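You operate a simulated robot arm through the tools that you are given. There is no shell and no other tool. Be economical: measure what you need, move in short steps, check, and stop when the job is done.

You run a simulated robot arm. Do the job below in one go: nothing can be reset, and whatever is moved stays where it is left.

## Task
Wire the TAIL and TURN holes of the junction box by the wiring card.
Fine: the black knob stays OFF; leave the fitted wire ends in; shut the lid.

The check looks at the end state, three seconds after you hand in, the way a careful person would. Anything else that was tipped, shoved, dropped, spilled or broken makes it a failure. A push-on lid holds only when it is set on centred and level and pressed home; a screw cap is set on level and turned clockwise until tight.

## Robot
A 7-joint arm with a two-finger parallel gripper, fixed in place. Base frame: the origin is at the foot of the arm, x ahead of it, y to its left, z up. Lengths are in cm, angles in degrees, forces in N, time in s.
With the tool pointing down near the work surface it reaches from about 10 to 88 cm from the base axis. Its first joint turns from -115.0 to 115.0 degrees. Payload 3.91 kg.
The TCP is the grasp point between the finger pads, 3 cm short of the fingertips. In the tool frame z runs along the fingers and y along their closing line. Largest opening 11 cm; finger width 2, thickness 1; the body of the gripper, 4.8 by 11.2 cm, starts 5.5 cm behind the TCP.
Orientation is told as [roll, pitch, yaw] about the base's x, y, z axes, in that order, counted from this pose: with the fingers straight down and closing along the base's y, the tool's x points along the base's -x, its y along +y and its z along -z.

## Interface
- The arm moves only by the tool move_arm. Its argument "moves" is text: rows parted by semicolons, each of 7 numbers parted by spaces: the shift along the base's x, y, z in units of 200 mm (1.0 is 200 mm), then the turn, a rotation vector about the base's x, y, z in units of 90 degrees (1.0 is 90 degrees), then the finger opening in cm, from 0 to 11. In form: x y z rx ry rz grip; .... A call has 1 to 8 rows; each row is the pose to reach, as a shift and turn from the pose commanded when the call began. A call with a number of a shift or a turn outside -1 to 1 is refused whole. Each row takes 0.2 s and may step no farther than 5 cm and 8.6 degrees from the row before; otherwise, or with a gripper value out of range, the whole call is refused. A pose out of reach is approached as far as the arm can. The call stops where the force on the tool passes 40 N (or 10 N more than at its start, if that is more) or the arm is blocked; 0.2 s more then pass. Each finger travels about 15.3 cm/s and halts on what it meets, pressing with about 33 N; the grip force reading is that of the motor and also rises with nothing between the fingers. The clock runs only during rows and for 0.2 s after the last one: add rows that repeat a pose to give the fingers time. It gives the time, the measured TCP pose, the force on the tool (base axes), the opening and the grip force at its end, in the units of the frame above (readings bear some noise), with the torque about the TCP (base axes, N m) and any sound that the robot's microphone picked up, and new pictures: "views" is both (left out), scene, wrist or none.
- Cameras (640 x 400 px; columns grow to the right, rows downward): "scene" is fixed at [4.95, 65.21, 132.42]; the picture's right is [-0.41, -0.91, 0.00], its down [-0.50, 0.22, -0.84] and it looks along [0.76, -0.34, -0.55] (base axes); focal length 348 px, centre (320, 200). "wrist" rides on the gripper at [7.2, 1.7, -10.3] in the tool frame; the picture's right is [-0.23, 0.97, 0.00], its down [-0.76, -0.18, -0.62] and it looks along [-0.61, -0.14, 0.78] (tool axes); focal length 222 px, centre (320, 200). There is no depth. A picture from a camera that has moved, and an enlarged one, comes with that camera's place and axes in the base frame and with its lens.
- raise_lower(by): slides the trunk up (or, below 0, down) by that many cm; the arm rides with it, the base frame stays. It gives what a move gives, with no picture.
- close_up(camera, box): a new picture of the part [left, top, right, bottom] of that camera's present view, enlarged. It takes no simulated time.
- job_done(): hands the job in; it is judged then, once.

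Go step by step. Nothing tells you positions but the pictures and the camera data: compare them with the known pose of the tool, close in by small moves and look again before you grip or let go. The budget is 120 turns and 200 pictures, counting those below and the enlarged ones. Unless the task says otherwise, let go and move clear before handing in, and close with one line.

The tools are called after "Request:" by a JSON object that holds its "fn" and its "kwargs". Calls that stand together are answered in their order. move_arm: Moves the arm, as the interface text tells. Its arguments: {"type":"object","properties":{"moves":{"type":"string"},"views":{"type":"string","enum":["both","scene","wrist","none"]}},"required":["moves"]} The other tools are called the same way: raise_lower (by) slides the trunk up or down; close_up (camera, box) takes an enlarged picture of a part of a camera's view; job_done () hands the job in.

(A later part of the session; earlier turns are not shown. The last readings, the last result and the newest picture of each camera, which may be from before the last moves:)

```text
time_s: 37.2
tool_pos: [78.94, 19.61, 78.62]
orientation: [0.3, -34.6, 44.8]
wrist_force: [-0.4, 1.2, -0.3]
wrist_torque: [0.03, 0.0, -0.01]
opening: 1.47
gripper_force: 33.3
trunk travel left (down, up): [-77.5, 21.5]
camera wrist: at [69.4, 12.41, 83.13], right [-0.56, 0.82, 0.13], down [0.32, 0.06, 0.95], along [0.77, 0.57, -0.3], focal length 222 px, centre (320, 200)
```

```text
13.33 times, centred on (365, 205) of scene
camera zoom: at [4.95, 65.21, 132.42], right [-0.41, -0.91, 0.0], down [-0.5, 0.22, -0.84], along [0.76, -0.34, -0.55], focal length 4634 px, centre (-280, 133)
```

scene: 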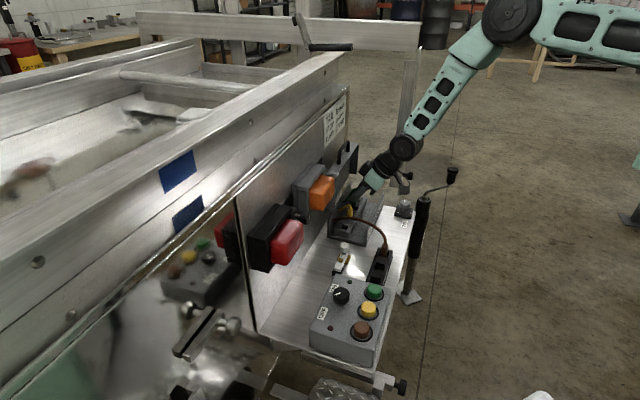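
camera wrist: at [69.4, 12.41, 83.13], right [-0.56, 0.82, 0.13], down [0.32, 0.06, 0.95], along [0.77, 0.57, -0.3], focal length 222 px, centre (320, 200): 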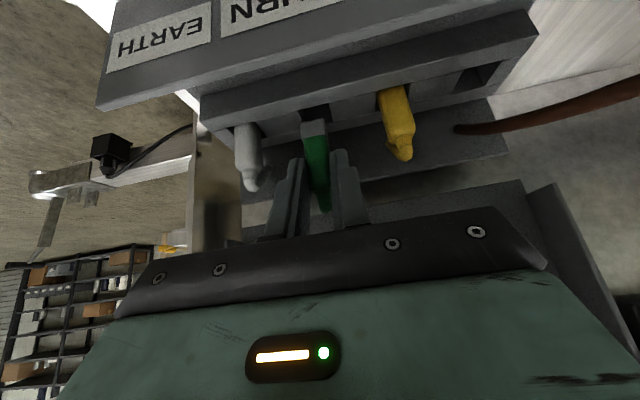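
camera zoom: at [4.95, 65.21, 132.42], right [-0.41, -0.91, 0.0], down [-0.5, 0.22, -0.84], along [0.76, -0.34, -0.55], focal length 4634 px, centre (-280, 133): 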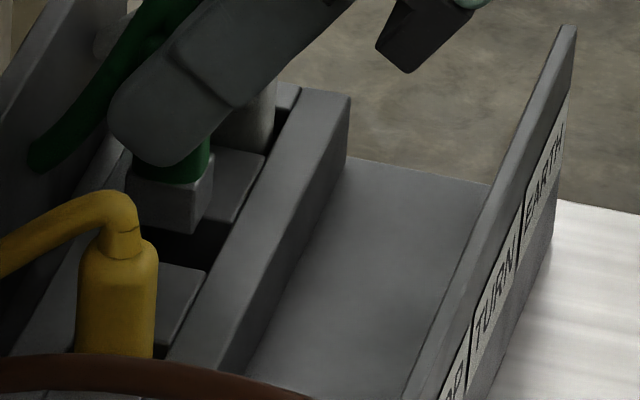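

Close. The prong needs about 2–3 mm correction along the deck. I'll apply that and drop another 5 mm, then compare prong and hole again.

Request:
{"fn": "move_arm", "kwargs": {"moves": "-0.014 0.0035 0 0 0 0 1; -0.014 0.0035 -0.025 0 0 0 1; -0.014 0.0035 -0.025 0 0 0 1", "views": "none"}}

Request:
{"fn": "close_up", "kwargs": {"camera": "wrist", "box": [280, 80, 360, 140]}}

Request:
{"fn": "close_up", "kwargs": {"camera": "scene", "box": [345, 195, 377, 220]}}

```text
time_s: 38.0
tool_pos: [78.47, 19.71, 78.32]
orientation: [0.3, -34.8, 44.9]
wrist_force: [0.6, 0.4, -0.9]
wrist_torque: [0.03, -0.04, -0.01]
opening: 1.49
gripper_force: 33.2
trunk travel left (down, up): [-77.5, 21.5]
```

```text
6.67 times, centred on (320, 110) of wrist
camera zoom: at [69.07, 12.46, 82.72], right [-0.56, 0.82, 0.13], down [0.32, 0.06, 0.95], along [0.77, 0.57, -0.3], focal length 1481 px, centre (320, 800)
```

zoom: 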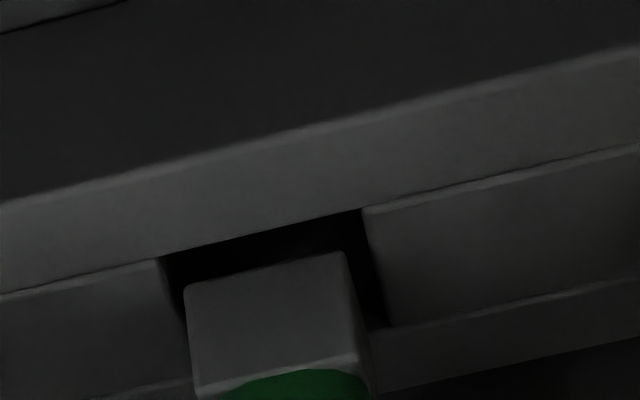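

```text
16.00 times, centred on (361, 208) of scene
camera zoom: at [4.95, 65.21, 132.42], right [-0.41, -0.91, 0.0], down [-0.5, 0.22, -0.84], along [0.76, -0.34, -0.55], focal length 5560 px, centre (-336, 80)
```

zoom: 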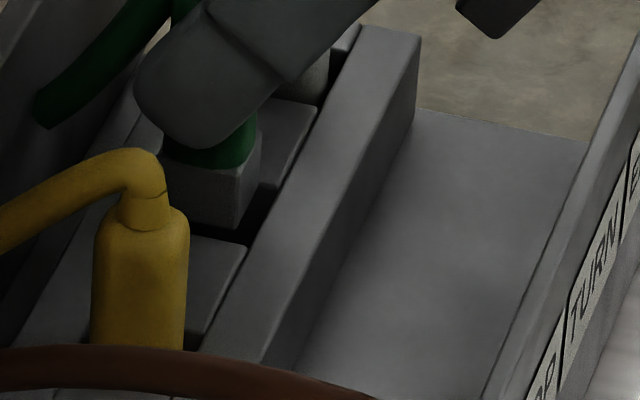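

The prong now sits over the hole with small margins all round. I'll lower it gently in small steps and watch the force.

Request:
{"fn": "move_arm", "kwargs": {"moves": "0.0025 0.0025 -0.012 0 0 0 1; 0.0025 0.0025 -0.025 0 0 0 1; 0.0025 0.0025 -0.04 0 0 0 1; 0.0025 0.0025 -0.05 0 0 0 1; 0.0025 0.0025 -0.06 0 0 0 1", "views": "none"}}

Request:
{"fn": "close_up", "kwargs": {"camera": "wrist", "box": [280, 80, 360, 140]}}

Request:
{"fn": "close_up", "kwargs": {"camera": "scene", "box": [345, 195, 377, 220]}}

```text
time_s: 39.2
tool_pos: [78.58, 19.86, 76.9]
orientation: [0.3, -34.7, 44.9]
wrist_force: [-4.5, -5.3, 1.2]
wrist_torque: [-0.22, 0.16, -0.04]
opening: 1.47
gripper_force: 33.0
trunk travel left (down, up): [-77.5, 21.5]
```

```text
6.67 times, centred on (320, 110) of wrist
camera zoom: at [69.12, 12.5, 81.43], right [-0.56, 0.82, 0.13], down [0.32, 0.06, 0.95], along [0.77, 0.57, -0.3], focal length 1481 px, centre (320, 800)
```

zoom: 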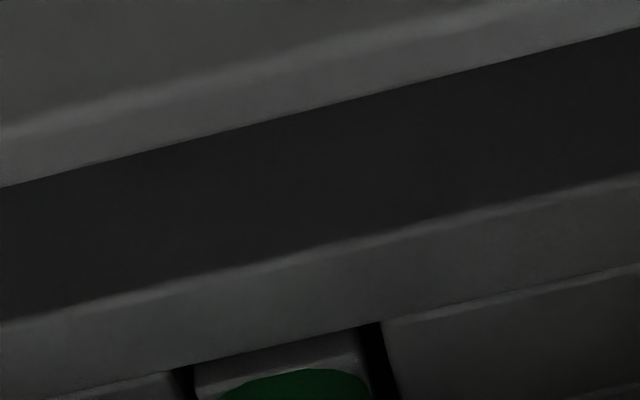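

```text
16.00 times, centred on (361, 208) of scene
camera zoom: at [4.95, 65.21, 132.42], right [-0.41, -0.91, 0.0], down [-0.5, 0.22, -0.84], along [0.76, -0.34, -0.55], focal length 5560 px, centre (-336, 80)
```

zoom: 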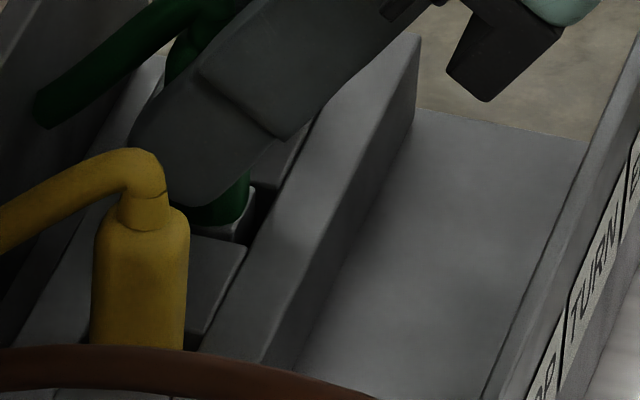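

The prong is in the hole, touching lightly on the panel side. I'll ease it 1 mm towards the robot and press it home.

Request:
{"fn": "move_arm", "kwargs": {"moves": "-0.004 -0.004 -0.005 0 0 0 1; -0.004 -0.004 -0.02 0 0 0 1; -0.004 -0.004 -0.03 0 0 0 1; -0.004 -0.004 -0.04 0 0 0 1; -0.004 -0.004 -0.048 0 0 0 1"}}

Request:
{"fn": "close_up", "kwargs": {"camera": "wrist", "box": [260, 100, 380, 190]}}

Request:
{"fn": "close_up", "kwargs": {"camera": "scene", "box": [340, 185, 380, 220]}}

```text
time_s: 40.5
tool_pos: [78.54, 19.79, 76.23]
orientation: [0.1, -35.0, 45.0]
wrist_force: [-11.9, -7.0, 26.4]
wrist_torque: [-0.09, 0.24, 0.08]
opening: 1.5
gripper_force: 33.0
trunk travel left (down, up): [-77.5, 21.5]
camera wrist: at [69.12, 12.48, 80.68], right [-0.56, 0.82, 0.13], down [0.32, 0.06, 0.95], along [0.77, 0.57, -0.29], focal length 222 px, centre (320, 200)
```

scene: 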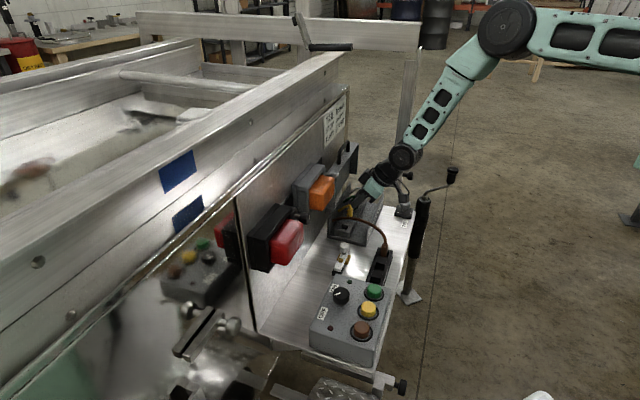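
wrist: 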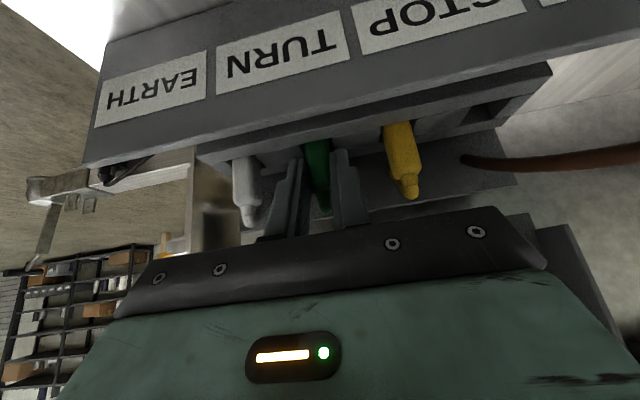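

```text
4.44 times, centred on (320, 145) of wrist
camera zoom: at [69.12, 12.48, 80.68], right [-0.56, 0.82, 0.13], down [0.32, 0.06, 0.95], along [0.77, 0.57, -0.29], focal length 987 px, centre (320, 444)
```

zoom: 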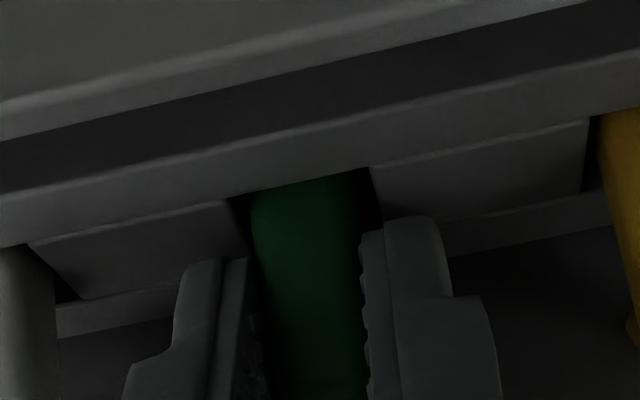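

```text
11.43 times, centred on (360, 202) of scene
camera zoom: at [4.95, 65.21, 132.42], right [-0.41, -0.91, 0.0], down [-0.5, 0.22, -0.84], along [0.76, -0.34, -0.55], focal length 3972 px, centre (-137, 171)
```

zoom: 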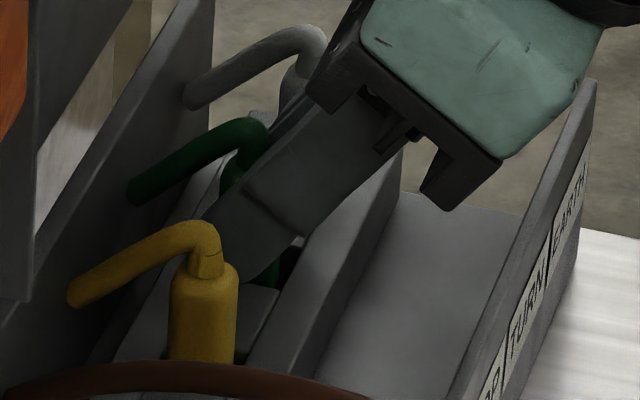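

Strong contact at 26 N, possibly the fingertips on the block. I'll release, back out along the finger axis, and compare the green plug's height with its neighbours.

Request:
{"fn": "move_arm", "kwargs": {"moves": "0 0 0 0 0 0 3; 0 0 0.01 0 0 0 3; -0.05 -0.05 0.11 0 0 0 3; -0.12 -0.12 0.25 0 0 0 3; -0.17 -0.17 0.36 0 0 0 3; -0.17 -0.17 0.36 0 0 0 3"}}

Request:
{"fn": "close_up", "kwargs": {"camera": "wrist", "box": [220, 20, 440, 170]}}

Request:
{"fn": "close_up", "kwargs": {"camera": "scene", "box": [340, 185, 380, 220]}}

```text
time_s: 41.9
tool_pos: [75.3, 16.32, 83.11]
orientation: [0.2, -34.8, 44.9]
wrist_force: [0.3, 0.8, -0.6]
wrist_torque: [-0.03, -0.04, 0.02]
opening: 3.01
gripper_force: 0.0
trunk travel left (down, up): [-77.5, 21.5]
camera wrist: at [65.74, 9.1, 87.64], right [-0.56, 0.82, 0.13], down [0.32, 0.06, 0.95], along [0.77, 0.57, -0.3], focal length 222 px, centre (320, 200)
```

scene: 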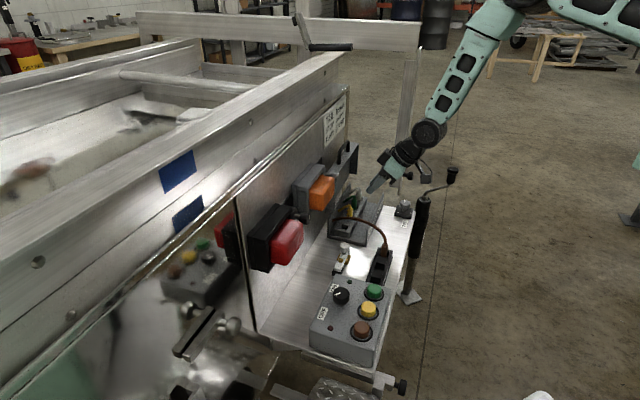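
wrist: 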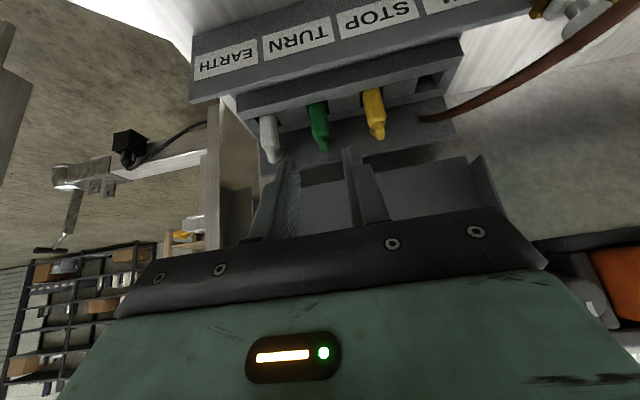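

```text
2.67 times, centred on (330, 95) of wrist
camera zoom: at [65.74, 9.1, 87.64], right [-0.56, 0.82, 0.13], down [0.32, 0.06, 0.95], along [0.77, 0.57, -0.3], focal length 592 px, centre (293, 480)
```

zoom: 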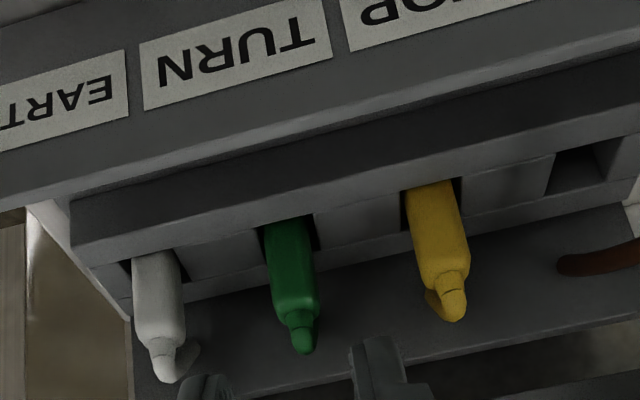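

```text
11.43 times, centred on (360, 202) of scene
camera zoom: at [4.95, 65.21, 132.42], right [-0.41, -0.91, 0.0], down [-0.5, 0.22, -0.84], along [0.76, -0.34, -0.55], focal length 3972 px, centre (-137, 171)
```

zoom: 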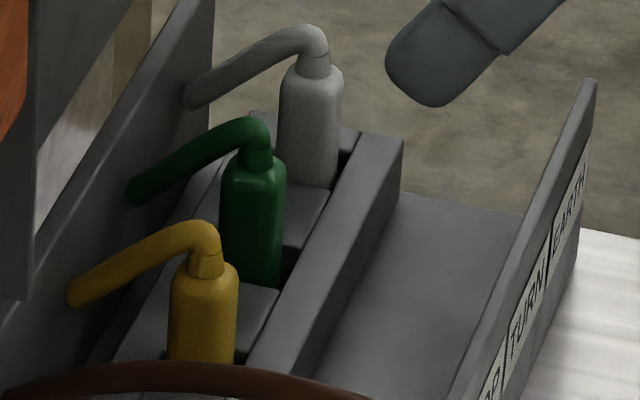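

Green is in TURN upright, but it looks about 3–4 mm higher than its neighbours, because the fingertips reached the block first. I'll regrip slightly higher on the body and push it down the rest.

Request:
{"fn": "move_arm", "kwargs": {"moves": "0.05 0.055 -0.1 0 0 0 3; 0.11 0.1165 -0.2 0 0 0 3; 0.163 0.1745 -0.305 0 0 0 3; 0.163 0.1745 -0.305 0 0 0 3; 0.163 0.1745 -0.305 0 0 0 1; 0.163 0.1745 -0.305 0 0 0 1; 0.163 0.1745 -0.305 0 0 0 1", "views": "none"}}

Request:
{"fn": "move_arm", "kwargs": {"moves": "0 0 -0.01 0 0 0 1; 0 0 -0.02 0 0 0 1; 0 0 -0.03 0 0 0 1; 0 0 -0.035 0 0 0 1", "views": "none"}}

Request:
{"fn": "close_up", "kwargs": {"camera": "scene", "box": [340, 185, 380, 220]}}

```text
time_s: 43.5
tool_pos: [78.45, 19.9, 77.02]
orientation: [0.3, -34.8, 44.9]
wrist_force: [0.0, -0.5, 0.6]
wrist_torque: [-0.01, -0.04, 0.03]
opening: 1.44
gripper_force: 32.9
trunk travel left (down, up): [-77.5, 21.5]
```

```text
time_s: 44.5
tool_pos: [78.49, 19.91, 76.68]
orientation: [0.1, -35.2, 45.0]
wrist_force: [-1.8, -2.1, 31.1]
wrist_torque: [0.25, -0.3, -0.04]
opening: 1.45
gripper_force: 32.4
trunk travel left (down, up): [-77.5, 21.5]
```

```text
11.43 times, centred on (360, 202) of scene
camera zoom: at [4.95, 65.21, 132.42], right [-0.41, -0.91, 0.0], down [-0.5, 0.22, -0.84], along [0.76, -0.34, -0.55], focal length 3972 px, centre (-137, 171)
```

zoom: 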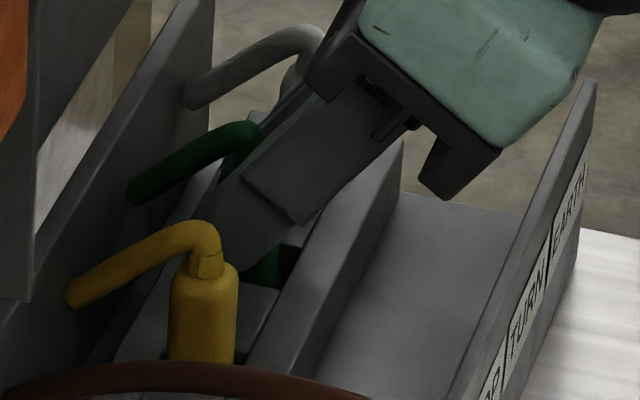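

Request:
{"fn": "move_arm", "kwargs": {"moves": "0 0 -0.008 0 0 0 0.5; 0 0 -0.016 0 0 0 0.5; 0 0 -0.02 0 0 0 0.5", "views": "none"}}

Request:
{"fn": "move_arm", "kwargs": {"moves": "0 0 0.01 0 0 0 0.5; 0 0 0.01 0 0 0 3; 0 0 0.01 0 0 0 3; -0.05 -0.05 0.11 0 0 0 3; -0.12 -0.12 0.25 0 0 0 3; -0.17 -0.17 0.36 0 0 0 3; -0.17 -0.17 0.36 0 0 0 3", "views": "none"}}

Request:
{"fn": "close_up", "kwargs": {"camera": "wrist", "box": [220, 20, 440, 170]}}

Request:
{"fn": "close_up", "kwargs": {"camera": "scene", "box": [340, 185, 380, 220]}}

```text
time_s: 45.2
tool_pos: [78.59, 19.91, 76.47]
orientation: [0.1, -35.2, 44.9]
wrist_force: [-2.5, -0.6, 41.3]
wrist_torque: [0.35, -0.29, 0.02]
opening: 1.47
gripper_force: 33.0
trunk travel left (down, up): [-77.5, 21.5]
```

```text
time_s: 46.9
tool_pos: [75.02, 16.6, 83.21]
orientation: [0.3, -34.7, 44.9]
wrist_force: [0.0, 0.0, -0.6]
wrist_torque: [0.0, -0.02, -0.01]
opening: 2.99
gripper_force: 0.0
trunk travel left (down, up): [-77.5, 21.5]
```

```text
2.67 times, centred on (330, 95) of wrist
camera zoom: at [65.55, 9.21, 87.7], right [-0.56, 0.82, 0.13], down [0.32, 0.06, 0.95], along [0.77, 0.57, -0.3], focal length 592 px, centre (293, 480)
```

zoom: 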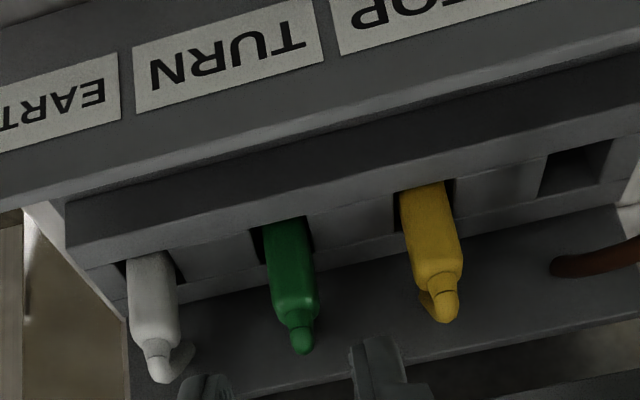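

```text
11.43 times, centred on (360, 202) of scene
camera zoom: at [4.95, 65.21, 132.42], right [-0.41, -0.91, 0.0], down [-0.5, 0.22, -0.84], along [0.76, -0.34, -0.55], focal length 3972 px, centre (-137, 171)
```

zoom: 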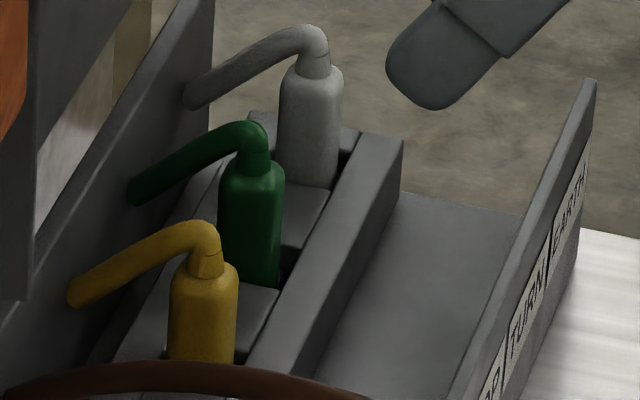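

It moved down a little, but the fingertips bottomed on the block again. I'll grip still higher and push once more.

Request:
{"fn": "move_arm", "kwargs": {"moves": "0.05 0.05 -0.08 0 0 0 3; 0.11 0.105 -0.18 0 0 0 3; 0.174 0.165 -0.272 0 0 0 3; 0.174 0.165 -0.272 0 0 0 3; 0.174 0.165 -0.272 0 0 0 0.8; 0.174 0.165 -0.272 0 0 0 0.8; 0.174 0.165 -0.272 0 0 0 0.8", "views": "none"}}

Request:
{"fn": "move_arm", "kwargs": {"moves": "0 0 -0.01 0 0 0 0.8; 0 0 -0.015 0 0 0 0.8; 0 0 -0.02 0 0 0 0.8; 0 0 -0.025 0 0 0 0.8; 0 0 -0.03 0 0 0 0.8", "views": "none"}}

Request:
{"fn": "close_up", "kwargs": {"camera": "scene", "box": [340, 185, 380, 220]}}

```text
time_s: 48.5
tool_pos: [78.38, 19.79, 77.64]
orientation: [0.2, -34.7, 44.8]
wrist_force: [-0.9, 0.3, -0.4]
wrist_torque: [-0.02, 0.0, 0.02]
opening: 1.43
gripper_force: 32.6
trunk travel left (down, up): [-77.5, 21.5]
```

```text
time_s: 49.6
tool_pos: [78.46, 19.73, 77.44]
orientation: [0.0, -35.2, 44.9]
wrist_force: [-5.3, -3.5, 30.1]
wrist_torque: [0.15, -0.09, 0.0]
opening: 1.49
gripper_force: 33.4
trunk travel left (down, up): [-77.5, 21.5]
```

```text
11.43 times, centred on (360, 202) of scene
camera zoom: at [4.95, 65.21, 132.42], right [-0.41, -0.91, 0.0], down [-0.5, 0.22, -0.84], along [0.76, -0.34, -0.55], focal length 3972 px, centre (-137, 171)
```

zoom: 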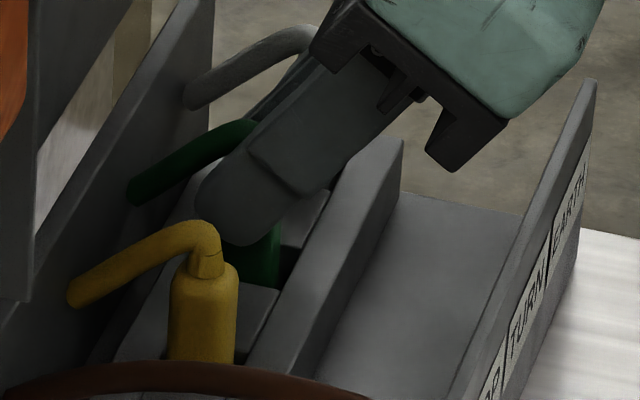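

Request:
{"fn": "move_arm", "kwargs": {"moves": "-0.005 -0.005 0 0 0 0 0.8; -0.008 -0.008 -0.004 0 0 0 0.8; -0.008 -0.008 -0.01 0 0 0 0.8; -0.005 -0.005 -0.012 0 0 0 0.8", "views": "none"}}

Request:
{"fn": "close_up", "kwargs": {"camera": "scene", "box": [340, 185, 380, 220]}}

```text
time_s: 50.6
tool_pos: [78.46, 19.64, 77.14]
orientation: [0.2, -35.0, 45.0]
wrist_force: [1.5, 1.9, 30.9]
wrist_torque: [0.28, -0.38, 0.02]
opening: 1.43
gripper_force: 32.7
trunk travel left (down, up): [-77.5, 21.5]
```

```text
11.43 times, centred on (360, 202) of scene
camera zoom: at [4.95, 65.21, 132.42], right [-0.41, -0.91, 0.0], down [-0.5, 0.22, -0.84], along [0.76, -0.34, -0.55], focal length 3972 px, centre (-137, 171)
```

zoom: 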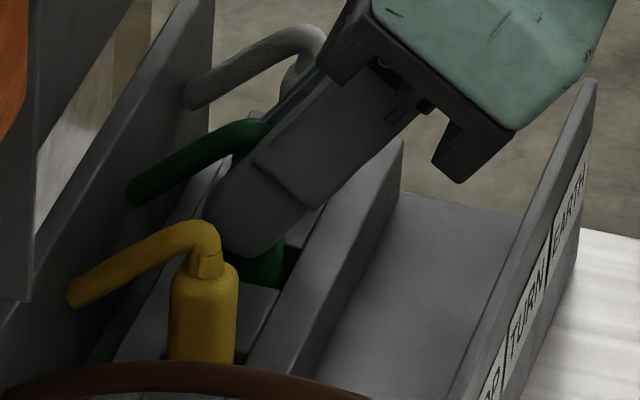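

It gave another 3 mm at steady force. I'll release, back out and look.

Request:
{"fn": "move_arm", "kwargs": {"moves": "0 0 0.01 0 0 0 0.8; 0 0 0.01 0 0 0 3; 0 0 0.01 0 0 0 3; -0.05 -0.05 0.11 0 0 0 3; -0.12 -0.12 0.25 0 0 0 3; -0.17 -0.17 0.36 0 0 0 3; -0.17 -0.17 0.36 0 0 0 3", "views": "none"}}

Request:
{"fn": "close_up", "kwargs": {"camera": "wrist", "box": [220, 20, 440, 170]}}

Request:
{"fn": "close_up", "kwargs": {"camera": "scene", "box": [340, 185, 380, 220]}}

```text
time_s: 52.2
tool_pos: [74.88, 16.2, 84.24]
orientation: [0.3, -34.8, 44.8]
wrist_force: [0.3, 0.0, 0.0]
wrist_torque: [0.01, 0.02, -0.03]
opening: 2.99
gripper_force: 0.0
trunk travel left (down, up): [-77.5, 21.5]
```

```text
2.67 times, centred on (330, 95) of wrist
camera zoom: at [65.39, 8.92, 88.69], right [-0.56, 0.82, 0.13], down [0.32, 0.06, 0.95], along [0.77, 0.57, -0.3], focal length 592 px, centre (293, 480)
```

zoom: 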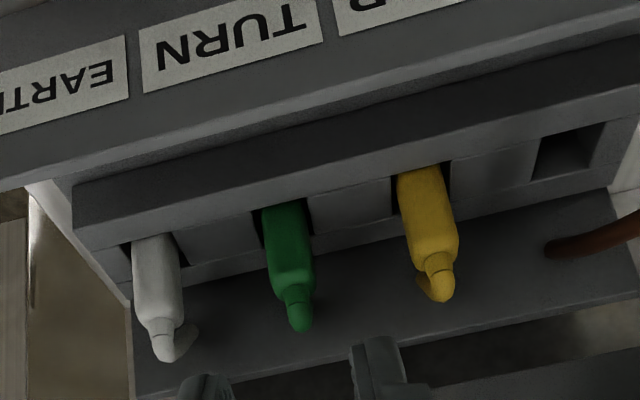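

```text
11.43 times, centred on (360, 202) of scene
camera zoom: at [4.95, 65.21, 132.42], right [-0.41, -0.91, 0.0], down [-0.5, 0.22, -0.84], along [0.76, -0.34, -0.55], focal length 3972 px, centre (-137, 171)
```

zoom: 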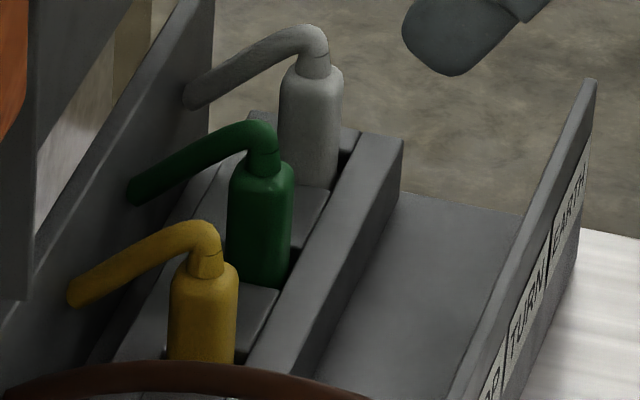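

Green now matches its neighbours and is centred in TURN. Next is the brown plug; I'll move over the tray's other slot with the same tilt.

Request:
{"fn": "move_arm", "kwargs": {"moves": "-0.2 0.05 0.03 0 0 0 3.2; -0.4 0.12 0.05 0 0 0 3.2; -0.6 0.2 0.05 0 0 0 3.2; -0.8 0.29 0.03 0 0 0 3.2; -0.83 0.31 -0.08 0 0 0 3.2; -0.83 0.31 -0.17 0 0 0 3.2; -0.83 0.31 -0.17 0 0 0 3.2"}}

Request:
{"fn": "close_up", "kwargs": {"camera": "wrist", "box": [240, 90, 400, 220]}}

Request:
{"fn": "close_up", "kwargs": {"camera": "scene", "box": [345, 200, 420, 270]}}

```text
time_s: 53.9
tool_pos: [58.52, 22.43, 80.86]
orientation: [0.2, -34.8, 44.9]
wrist_force: [-0.3, 0.1, 0.0]
wrist_torque: [0.03, -0.01, -0.01]
opening: 3.19
gripper_force: 0.1
trunk travel left (down, up): [-77.5, 21.5]
camera wrist: at [48.94, 15.15, 85.27], right [-0.56, 0.82, 0.13], down [0.32, 0.06, 0.95], along [0.77, 0.57, -0.3], focal length 222 px, centre (320, 200)
```

scene: 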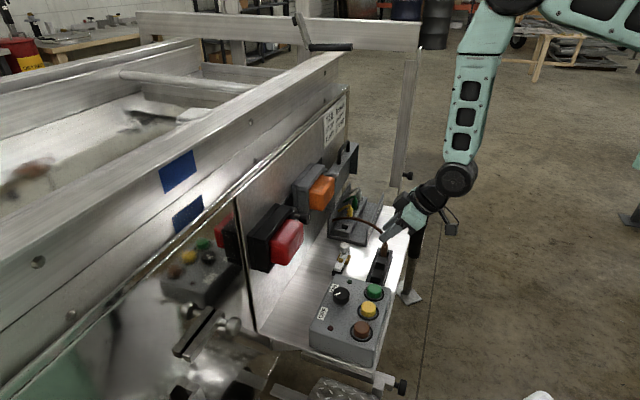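
wrist: 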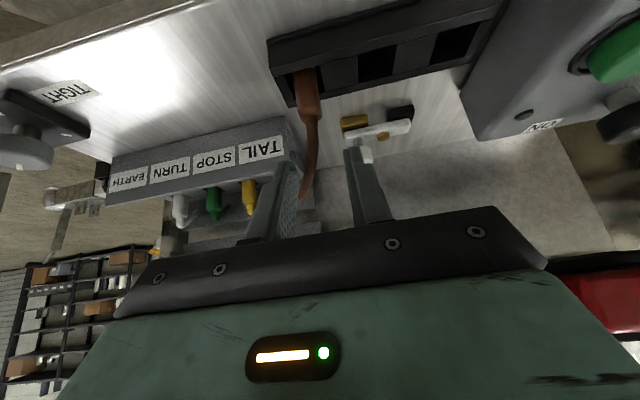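

```text
3.08 times, centred on (320, 155) of wrist
camera zoom: at [48.94, 15.15, 85.27], right [-0.56, 0.82, 0.13], down [0.32, 0.06, 0.95], along [0.77, 0.57, -0.3], focal length 684 px, centre (320, 338)
```

zoom: 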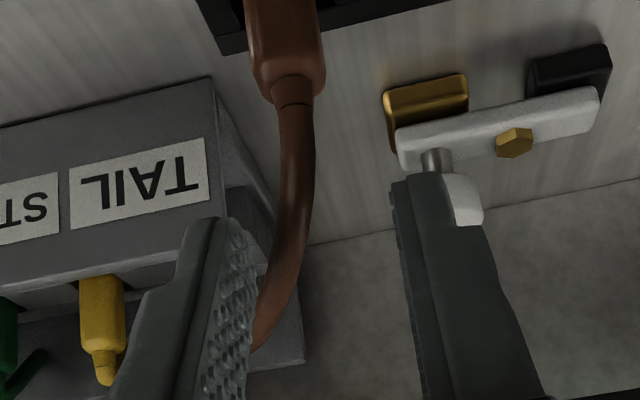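

```text
5.71 times, centred on (382, 235) of scene
camera zoom: at [4.95, 65.21, 132.42], right [-0.41, -0.91, 0.0], down [-0.5, 0.22, -0.84], along [0.76, -0.34, -0.55], focal length 1986 px, centre (-37, 0)
```

zoom: 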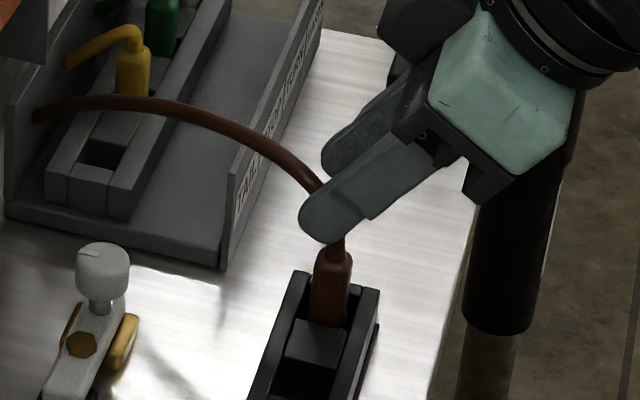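

The brown plug lines up. I'll go down and grip about 0.8 cm higher on the body than before, so the fingers clear the block at full depth.

Request:
{"fn": "move_arm", "kwargs": {"moves": "-0.005 -0.0045 -0.1 0 0 0 3.2; -0.005 -0.0045 -0.18 0 0 0 3.2; -0.005 -0.0045 -0.228 0 0 0 3.2; -0.005 -0.0045 -0.228 0 0 0 3.2", "views": "none"}}

Request:
{"fn": "close_up", "kwargs": {"camera": "wrist", "box": [240, 90, 400, 220]}}

Request:
{"fn": "close_up", "kwargs": {"camera": "scene", "box": [345, 200, 420, 270]}}

```text
time_s: 54.9
tool_pos: [58.4, 22.29, 76.16]
orientation: [0.2, -34.8, 44.9]
wrist_force: [-0.2, -0.2, 0.9]
wrist_torque: [-0.02, 0.01, -0.01]
opening: 3.2
gripper_force: 0.1
trunk travel left (down, up): [-77.5, 21.5]
```

```text
3.08 times, centred on (320, 155) of wrist
camera zoom: at [48.87, 15.06, 80.69], right [-0.56, 0.82, 0.13], down [0.32, 0.06, 0.95], along [0.77, 0.57, -0.3], focal length 684 px, centre (320, 338)
```

zoom: 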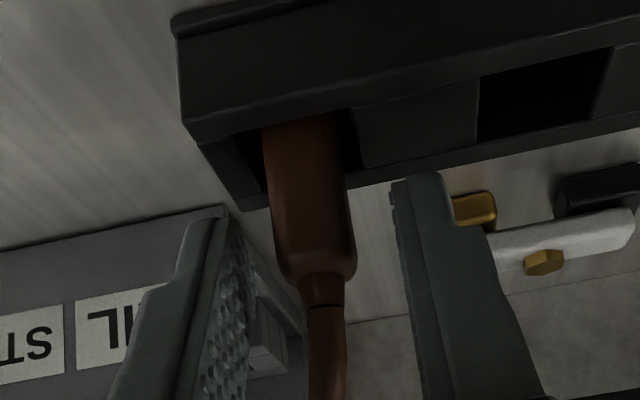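

```text
5.71 times, centred on (382, 235) of scene
camera zoom: at [4.95, 65.21, 132.42], right [-0.41, -0.91, 0.0], down [-0.5, 0.22, -0.84], along [0.76, -0.34, -0.55], focal length 1986 px, centre (-37, 0)
```

zoom: 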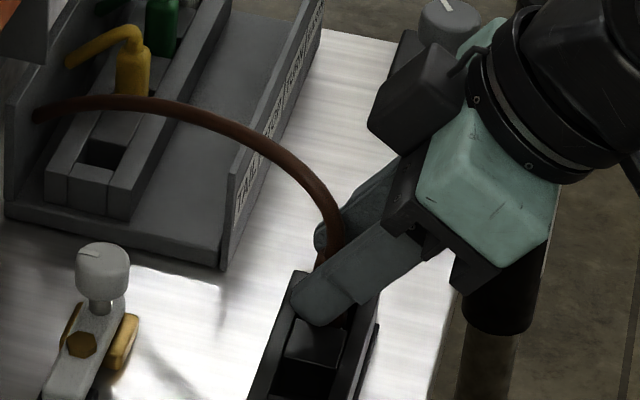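

Centred on the plug. Gripping and lifting.

Request:
{"fn": "move_arm", "kwargs": {"moves": "0 0 0 0 0 0 0.8; 0 0 0 0 0 0 0.8; 0 0 0 0 0 0 0.8; 0 0 0.06 0 0 0 0.8; 0 0 0.15 0 0 0 0.8; 0 0 0.3 0 0 0 0.8; 0 0 0.45 0 0 0 0.8; 0 0 0.45 0 0 0 0.8"}}

Request:
{"fn": "close_up", "kwargs": {"camera": "wrist", "box": [240, 90, 400, 220]}}

Request:
{"fn": "close_up", "kwargs": {"camera": "scene", "box": [335, 180, 420, 250]}}

```text
time_s: 56.6
tool_pos: [58.24, 22.33, 85.23]
orientation: [0.3, -34.7, 44.9]
wrist_force: [-0.2, 0.2, -0.1]
wrist_torque: [0.02, -0.04, -0.02]
opening: 1.46
gripper_force: 33.0
trunk travel left (down, up): [-77.5, 21.5]
camera wrist: at [48.74, 15.07, 89.71], right [-0.56, 0.82, 0.13], down [0.32, 0.06, 0.95], along [0.77, 0.57, -0.3], focal length 222 px, centre (320, 200)
```

scene: 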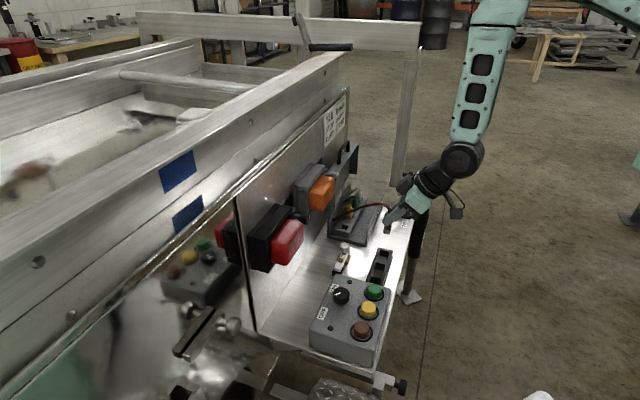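
wrist: 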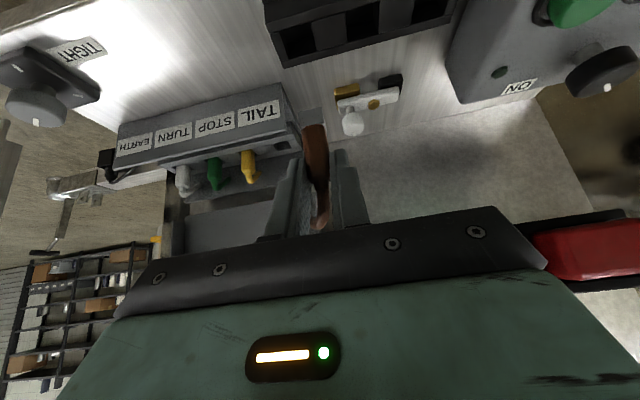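

```text
3.08 times, centred on (320, 155) of wrist
camera zoom: at [48.74, 15.07, 89.71], right [-0.56, 0.82, 0.13], down [0.32, 0.06, 0.95], along [0.77, 0.57, -0.3], focal length 684 px, centre (320, 338)
```

zoom: 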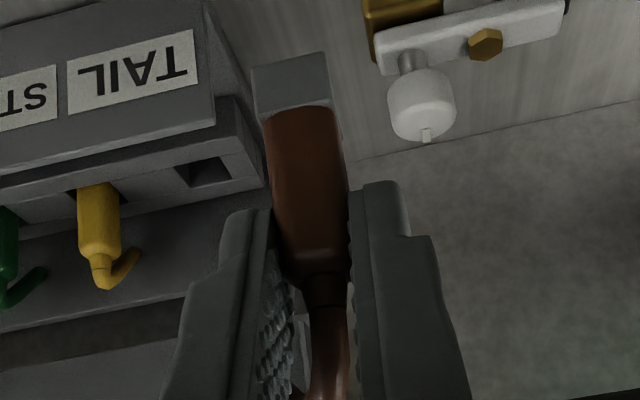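

```text
5.71 times, centred on (378, 215) of scene
camera zoom: at [4.95, 65.21, 132.42], right [-0.41, -0.91, 0.0], down [-0.5, 0.22, -0.84], along [0.76, -0.34, -0.55], focal length 1986 px, centre (-9, 114)
```

zoom: 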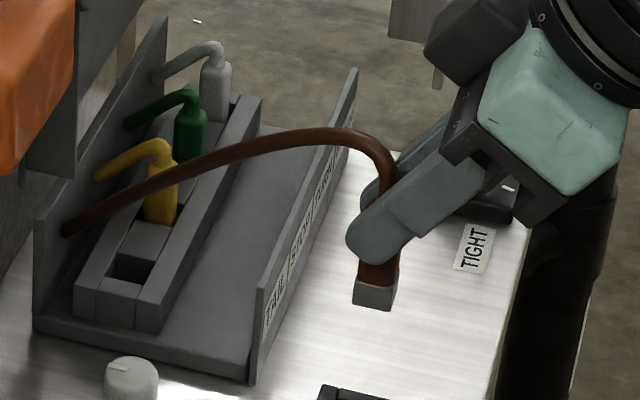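

Brown is held upright. I'll carry it over TAIL and hover.

Request:
{"fn": "move_arm", "kwargs": {"moves": "0.1 0.03 0.06 0 0 0 0.8; 0.25 0.09 0.09 0 0 0 0.8; 0.42 0.15 0.09 0 0 0 0.8; 0.57 0.2 0.08 0 0 0 0.8; 0.648 0.23 0 0 0 0 0.8; 0.648 0.23 -0.12 0 0 0 0.8; 0.648 0.23 -0.22 0 0 0 0.8; 0.648 0.23 -0.22 0 0 0 0.8"}}

Request:
{"fn": "close_up", "kwargs": {"camera": "wrist", "box": [270, 50, 370, 130]}}

Request:
{"fn": "close_up", "kwargs": {"camera": "scene", "box": [335, 195, 385, 240]}}

```text
time_s: 58.5
tool_pos: [71.17, 26.96, 80.71]
orientation: [0.2, -34.8, 45.0]
wrist_force: [-0.1, 0.0, 0.2]
wrist_torque: [0.02, 0.02, 0.01]
opening: 1.46
gripper_force: 32.9
trunk travel left (down, up): [-77.5, 21.5]
camera wrist: at [61.76, 19.67, 85.24], right [-0.56, 0.82, 0.13], down [0.32, 0.06, 0.95], along [0.77, 0.57, -0.3], focal length 222 px, centre (320, 200)
```

scene: 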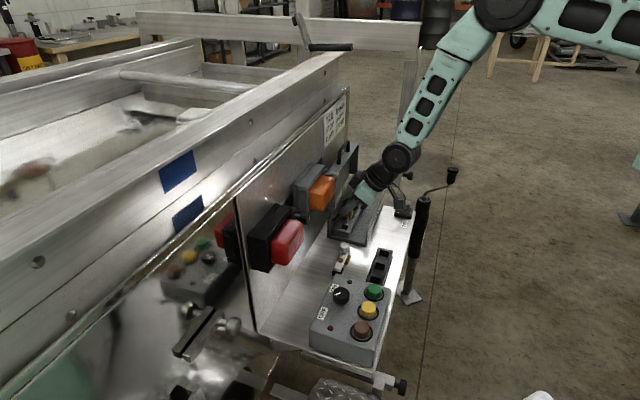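
wrist: 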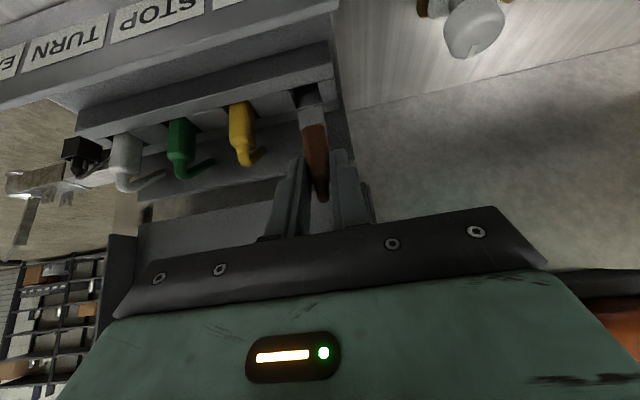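

```text
5.00 times, centred on (320, 90) of wrist
camera zoom: at [61.76, 19.67, 85.24], right [-0.56, 0.82, 0.13], down [0.32, 0.06, 0.95], along [0.77, 0.57, -0.3], focal length 1111 px, centre (320, 750)
```

zoom: 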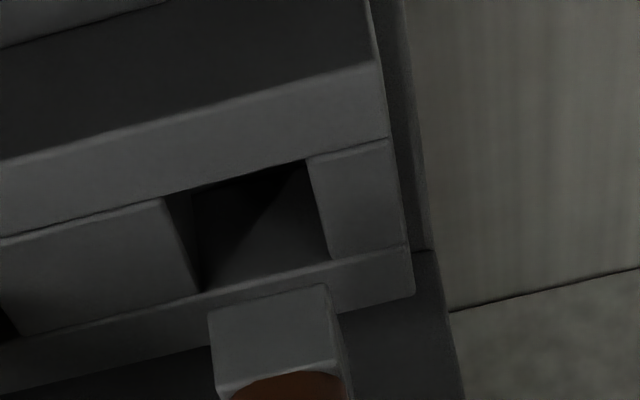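

```text
8.89 times, centred on (360, 218) of scene
camera zoom: at [4.95, 65.21, 132.42], right [-0.41, -0.91, 0.0], down [-0.5, 0.22, -0.84], along [0.76, -0.34, -0.55], focal length 3089 px, centre (-36, 44)
```

zoom: 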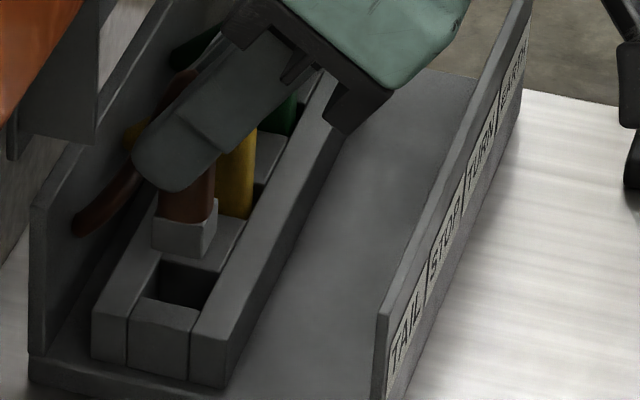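

Using the same geometry as for TURN, the prong needs about 1.6 mm along each axis. I'll correct that and lower to just above the hole.

Request:
{"fn": "move_arm", "kwargs": {"moves": "0.0117 0 0 0 0 0 0.8; 0.0117 0 -0.04 0 0 0 0.8; 0.0117 0 -0.08 0 0 0 0.8; 0.0117 0 -0.08 0 0 0 0.8", "views": "none"}}

Request:
{"fn": "close_up", "kwargs": {"camera": "wrist", "box": [280, 80, 360, 140]}}

Request:
{"fn": "close_up", "kwargs": {"camera": "scene", "box": [335, 205, 375, 240]}}

```text
time_s: 59.5
tool_pos: [71.31, 26.88, 79.18]
orientation: [0.3, -34.7, 44.9]
wrist_force: [0.1, -0.6, -0.6]
wrist_torque: [-0.02, 0.02, 0.0]
opening: 1.48
gripper_force: 33.1
trunk travel left (down, up): [-77.5, 21.5]
```

```text
6.67 times, centred on (320, 110) of wrist
camera zoom: at [61.99, 19.68, 83.7], right [-0.56, 0.82, 0.13], down [0.32, 0.06, 0.95], along [0.77, 0.57, -0.3], focal length 1481 px, centre (320, 800)
```

zoom: 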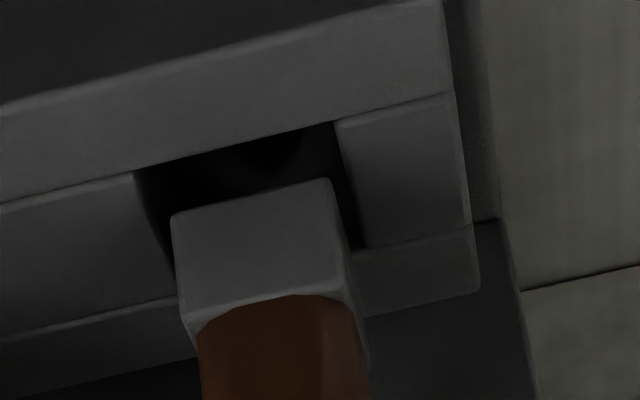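

```text
11.43 times, centred on (355, 222) of scene
camera zoom: at [4.95, 65.21, 132.42], right [-0.41, -0.91, 0.0], down [-0.5, 0.22, -0.84], along [0.76, -0.34, -0.55], focal length 3972 px, centre (-80, -57)
```

zoom: 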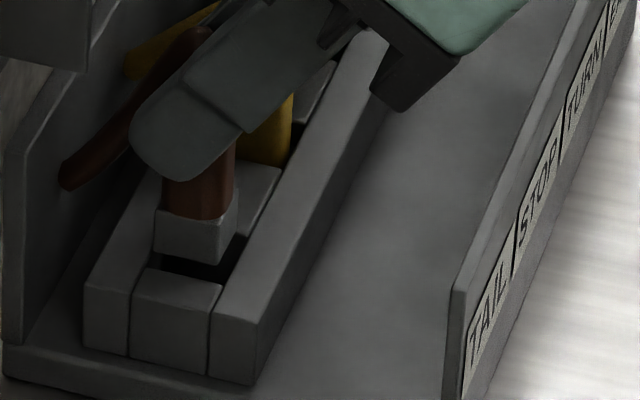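

The prong sits within the hole outline. Lowering gently.

Request:
{"fn": "move_arm", "kwargs": {"moves": "0.001 -0.003 -0.015 0 0 0 0.8; 0.001 -0.003 -0.03 0 0 0 0.8; 0.001 -0.003 -0.045 0 0 0 0.8; 0.001 -0.003 -0.06 0 0 0 0.8; 0.001 -0.003 -0.075 0 0 0 0.8", "views": "none"}}

Request:
{"fn": "close_up", "kwargs": {"camera": "wrist", "box": [280, 100, 360, 160]}}

Request:
{"fn": "close_up", "kwargs": {"camera": "scene", "box": [335, 205, 375, 240]}}

```text
time_s: 60.6
tool_pos: [71.5, 26.89, 77.67]
orientation: [0.2, -34.6, 44.9]
wrist_force: [0.1, 0.6, -0.5]
wrist_torque: [-0.02, -0.01, -0.01]
opening: 1.45
gripper_force: 32.8
trunk travel left (down, up): [-77.5, 21.5]
```

```text
6.67 times, centred on (320, 130) of wrist
camera zoom: at [62.0, 19.61, 82.17], right [-0.56, 0.82, 0.13], down [0.32, 0.06, 0.95], along [0.77, 0.57, -0.3], focal length 1481 px, centre (320, 667)
```

zoom: 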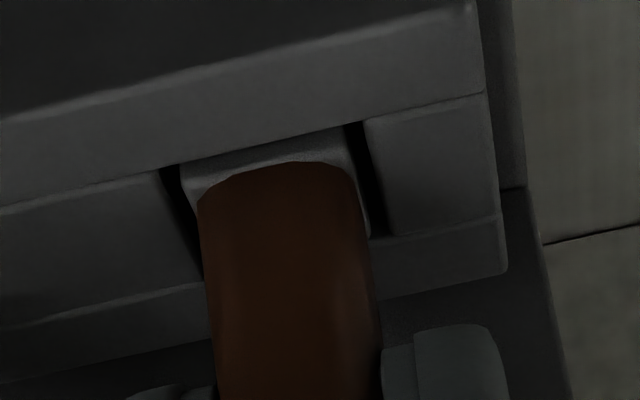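

```text
11.43 times, centred on (355, 222) of scene
camera zoom: at [4.95, 65.21, 132.42], right [-0.41, -0.91, 0.0], down [-0.5, 0.22, -0.84], along [0.76, -0.34, -0.55], focal length 3972 px, centre (-80, -57)
```

zoom: 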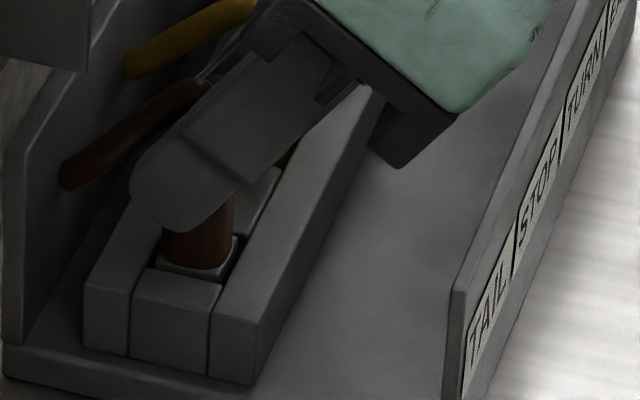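

The prong is in with no side force. Pressing home.

Request:
{"fn": "move_arm", "kwargs": {"moves": "0 0 -0.015 0 0 0 0.8; 0 0 -0.03 0 0 0 0.8; 0 0 -0.04 0 0 0 0.8; 0 0 -0.05 0 0 0 0.8; 0 0 -0.06 0 0 0 0.8; 0 0 -0.065 0 0 0 0.8", "views": "none"}}

Request:
{"fn": "close_up", "kwargs": {"camera": "scene", "box": [335, 195, 375, 230]}}

```text
time_s: 62.0
tool_pos: [71.65, 27.06, 76.76]
orientation: [0.2, -35.2, 45.0]
wrist_force: [-1.2, 0.4, 35.0]
wrist_torque: [0.33, -0.27, 0.01]
opening: 1.46
gripper_force: 32.6
trunk travel left (down, up): [-77.5, 21.5]
```

```text
11.43 times, centred on (355, 212) of scene
camera zoom: at [4.95, 65.21, 132.42], right [-0.41, -0.91, 0.0], down [-0.5, 0.22, -0.84], along [0.76, -0.34, -0.55], focal length 3972 px, centre (-80, 57)
```

zoom: 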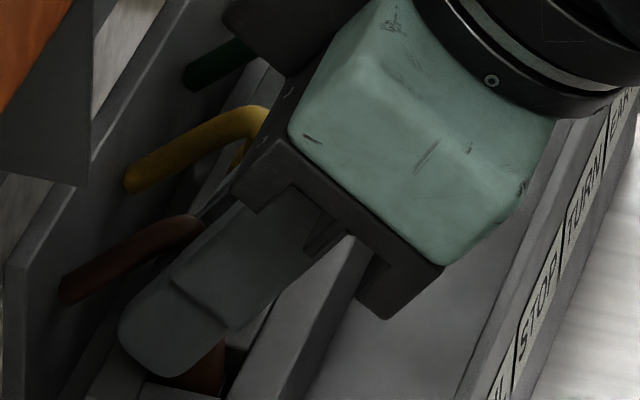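

Request:
{"fn": "move_arm", "kwargs": {"moves": "0 0 0.01 0 0 0 0.8; 0 0 0.01 0 0 0 3; 0 0 0.01 0 0 0 3; -0.05 -0.05 0.11 0 0 0 3; -0.12 -0.12 0.25 0 0 0 3; -0.17 -0.17 0.36 0 0 0 3; -0.17 -0.17 0.36 0 0 0 3"}}

Request:
{"fn": "close_up", "kwargs": {"camera": "wrist", "box": [120, 20, 380, 170]}}

Request:
{"fn": "close_up", "kwargs": {"camera": "scene", "box": [335, 185, 385, 230]}}

```text
time_s: 63.6
tool_pos: [68.11, 23.55, 83.56]
orientation: [0.3, -34.8, 44.9]
wrist_force: [0.3, 0.6, 0.2]
wrist_torque: [-0.03, 0.02, 0.01]
opening: 3.01
gripper_force: 0.0
trunk travel left (down, up): [-77.5, 21.5]
camera wrist: at [58.72, 16.31, 88.08], right [-0.56, 0.82, 0.13], down [0.32, 0.06, 0.95], along [0.77, 0.57, -0.3], focal length 222 px, centre (320, 200)
```

scene: 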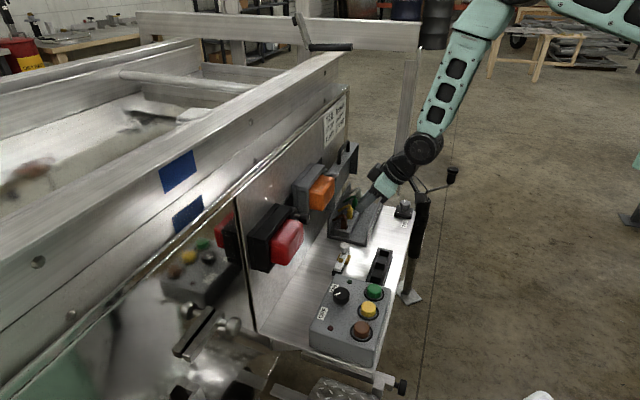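
wrist: 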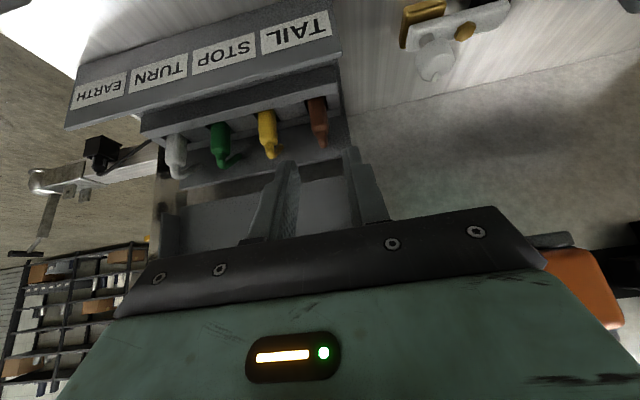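

```text
2.46 times, centred on (250, 95) of wrist
camera zoom: at [58.72, 16.31, 88.08], right [-0.56, 0.82, 0.13], down [0.32, 0.06, 0.95], along [0.77, 0.57, -0.3], focal length 547 px, centre (492, 458)
```

zoom: 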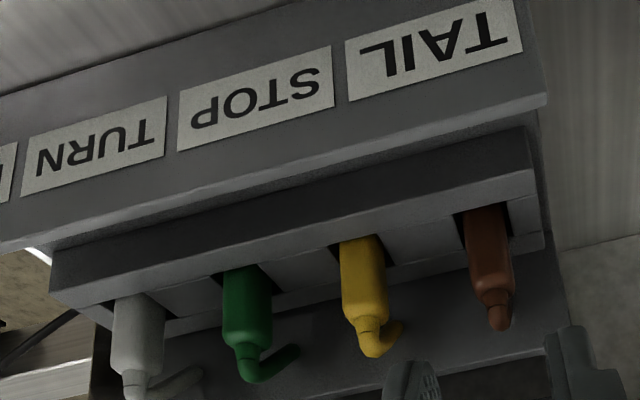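

```text
8.89 times, centred on (360, 208) of scene
camera zoom: at [4.95, 65.21, 132.42], right [-0.41, -0.91, 0.0], down [-0.5, 0.22, -0.84], along [0.76, -0.34, -0.55], focal length 3089 px, centre (-36, 133)
```

zoom: 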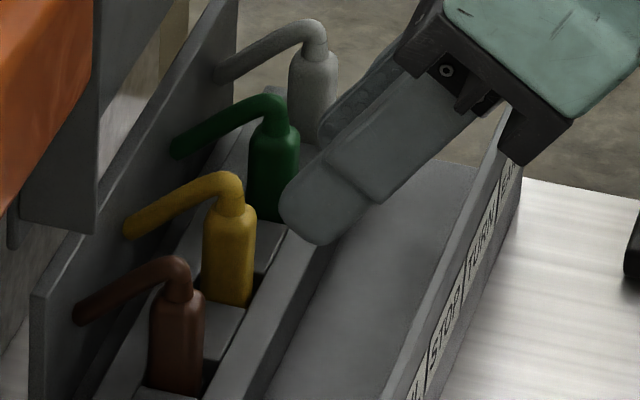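

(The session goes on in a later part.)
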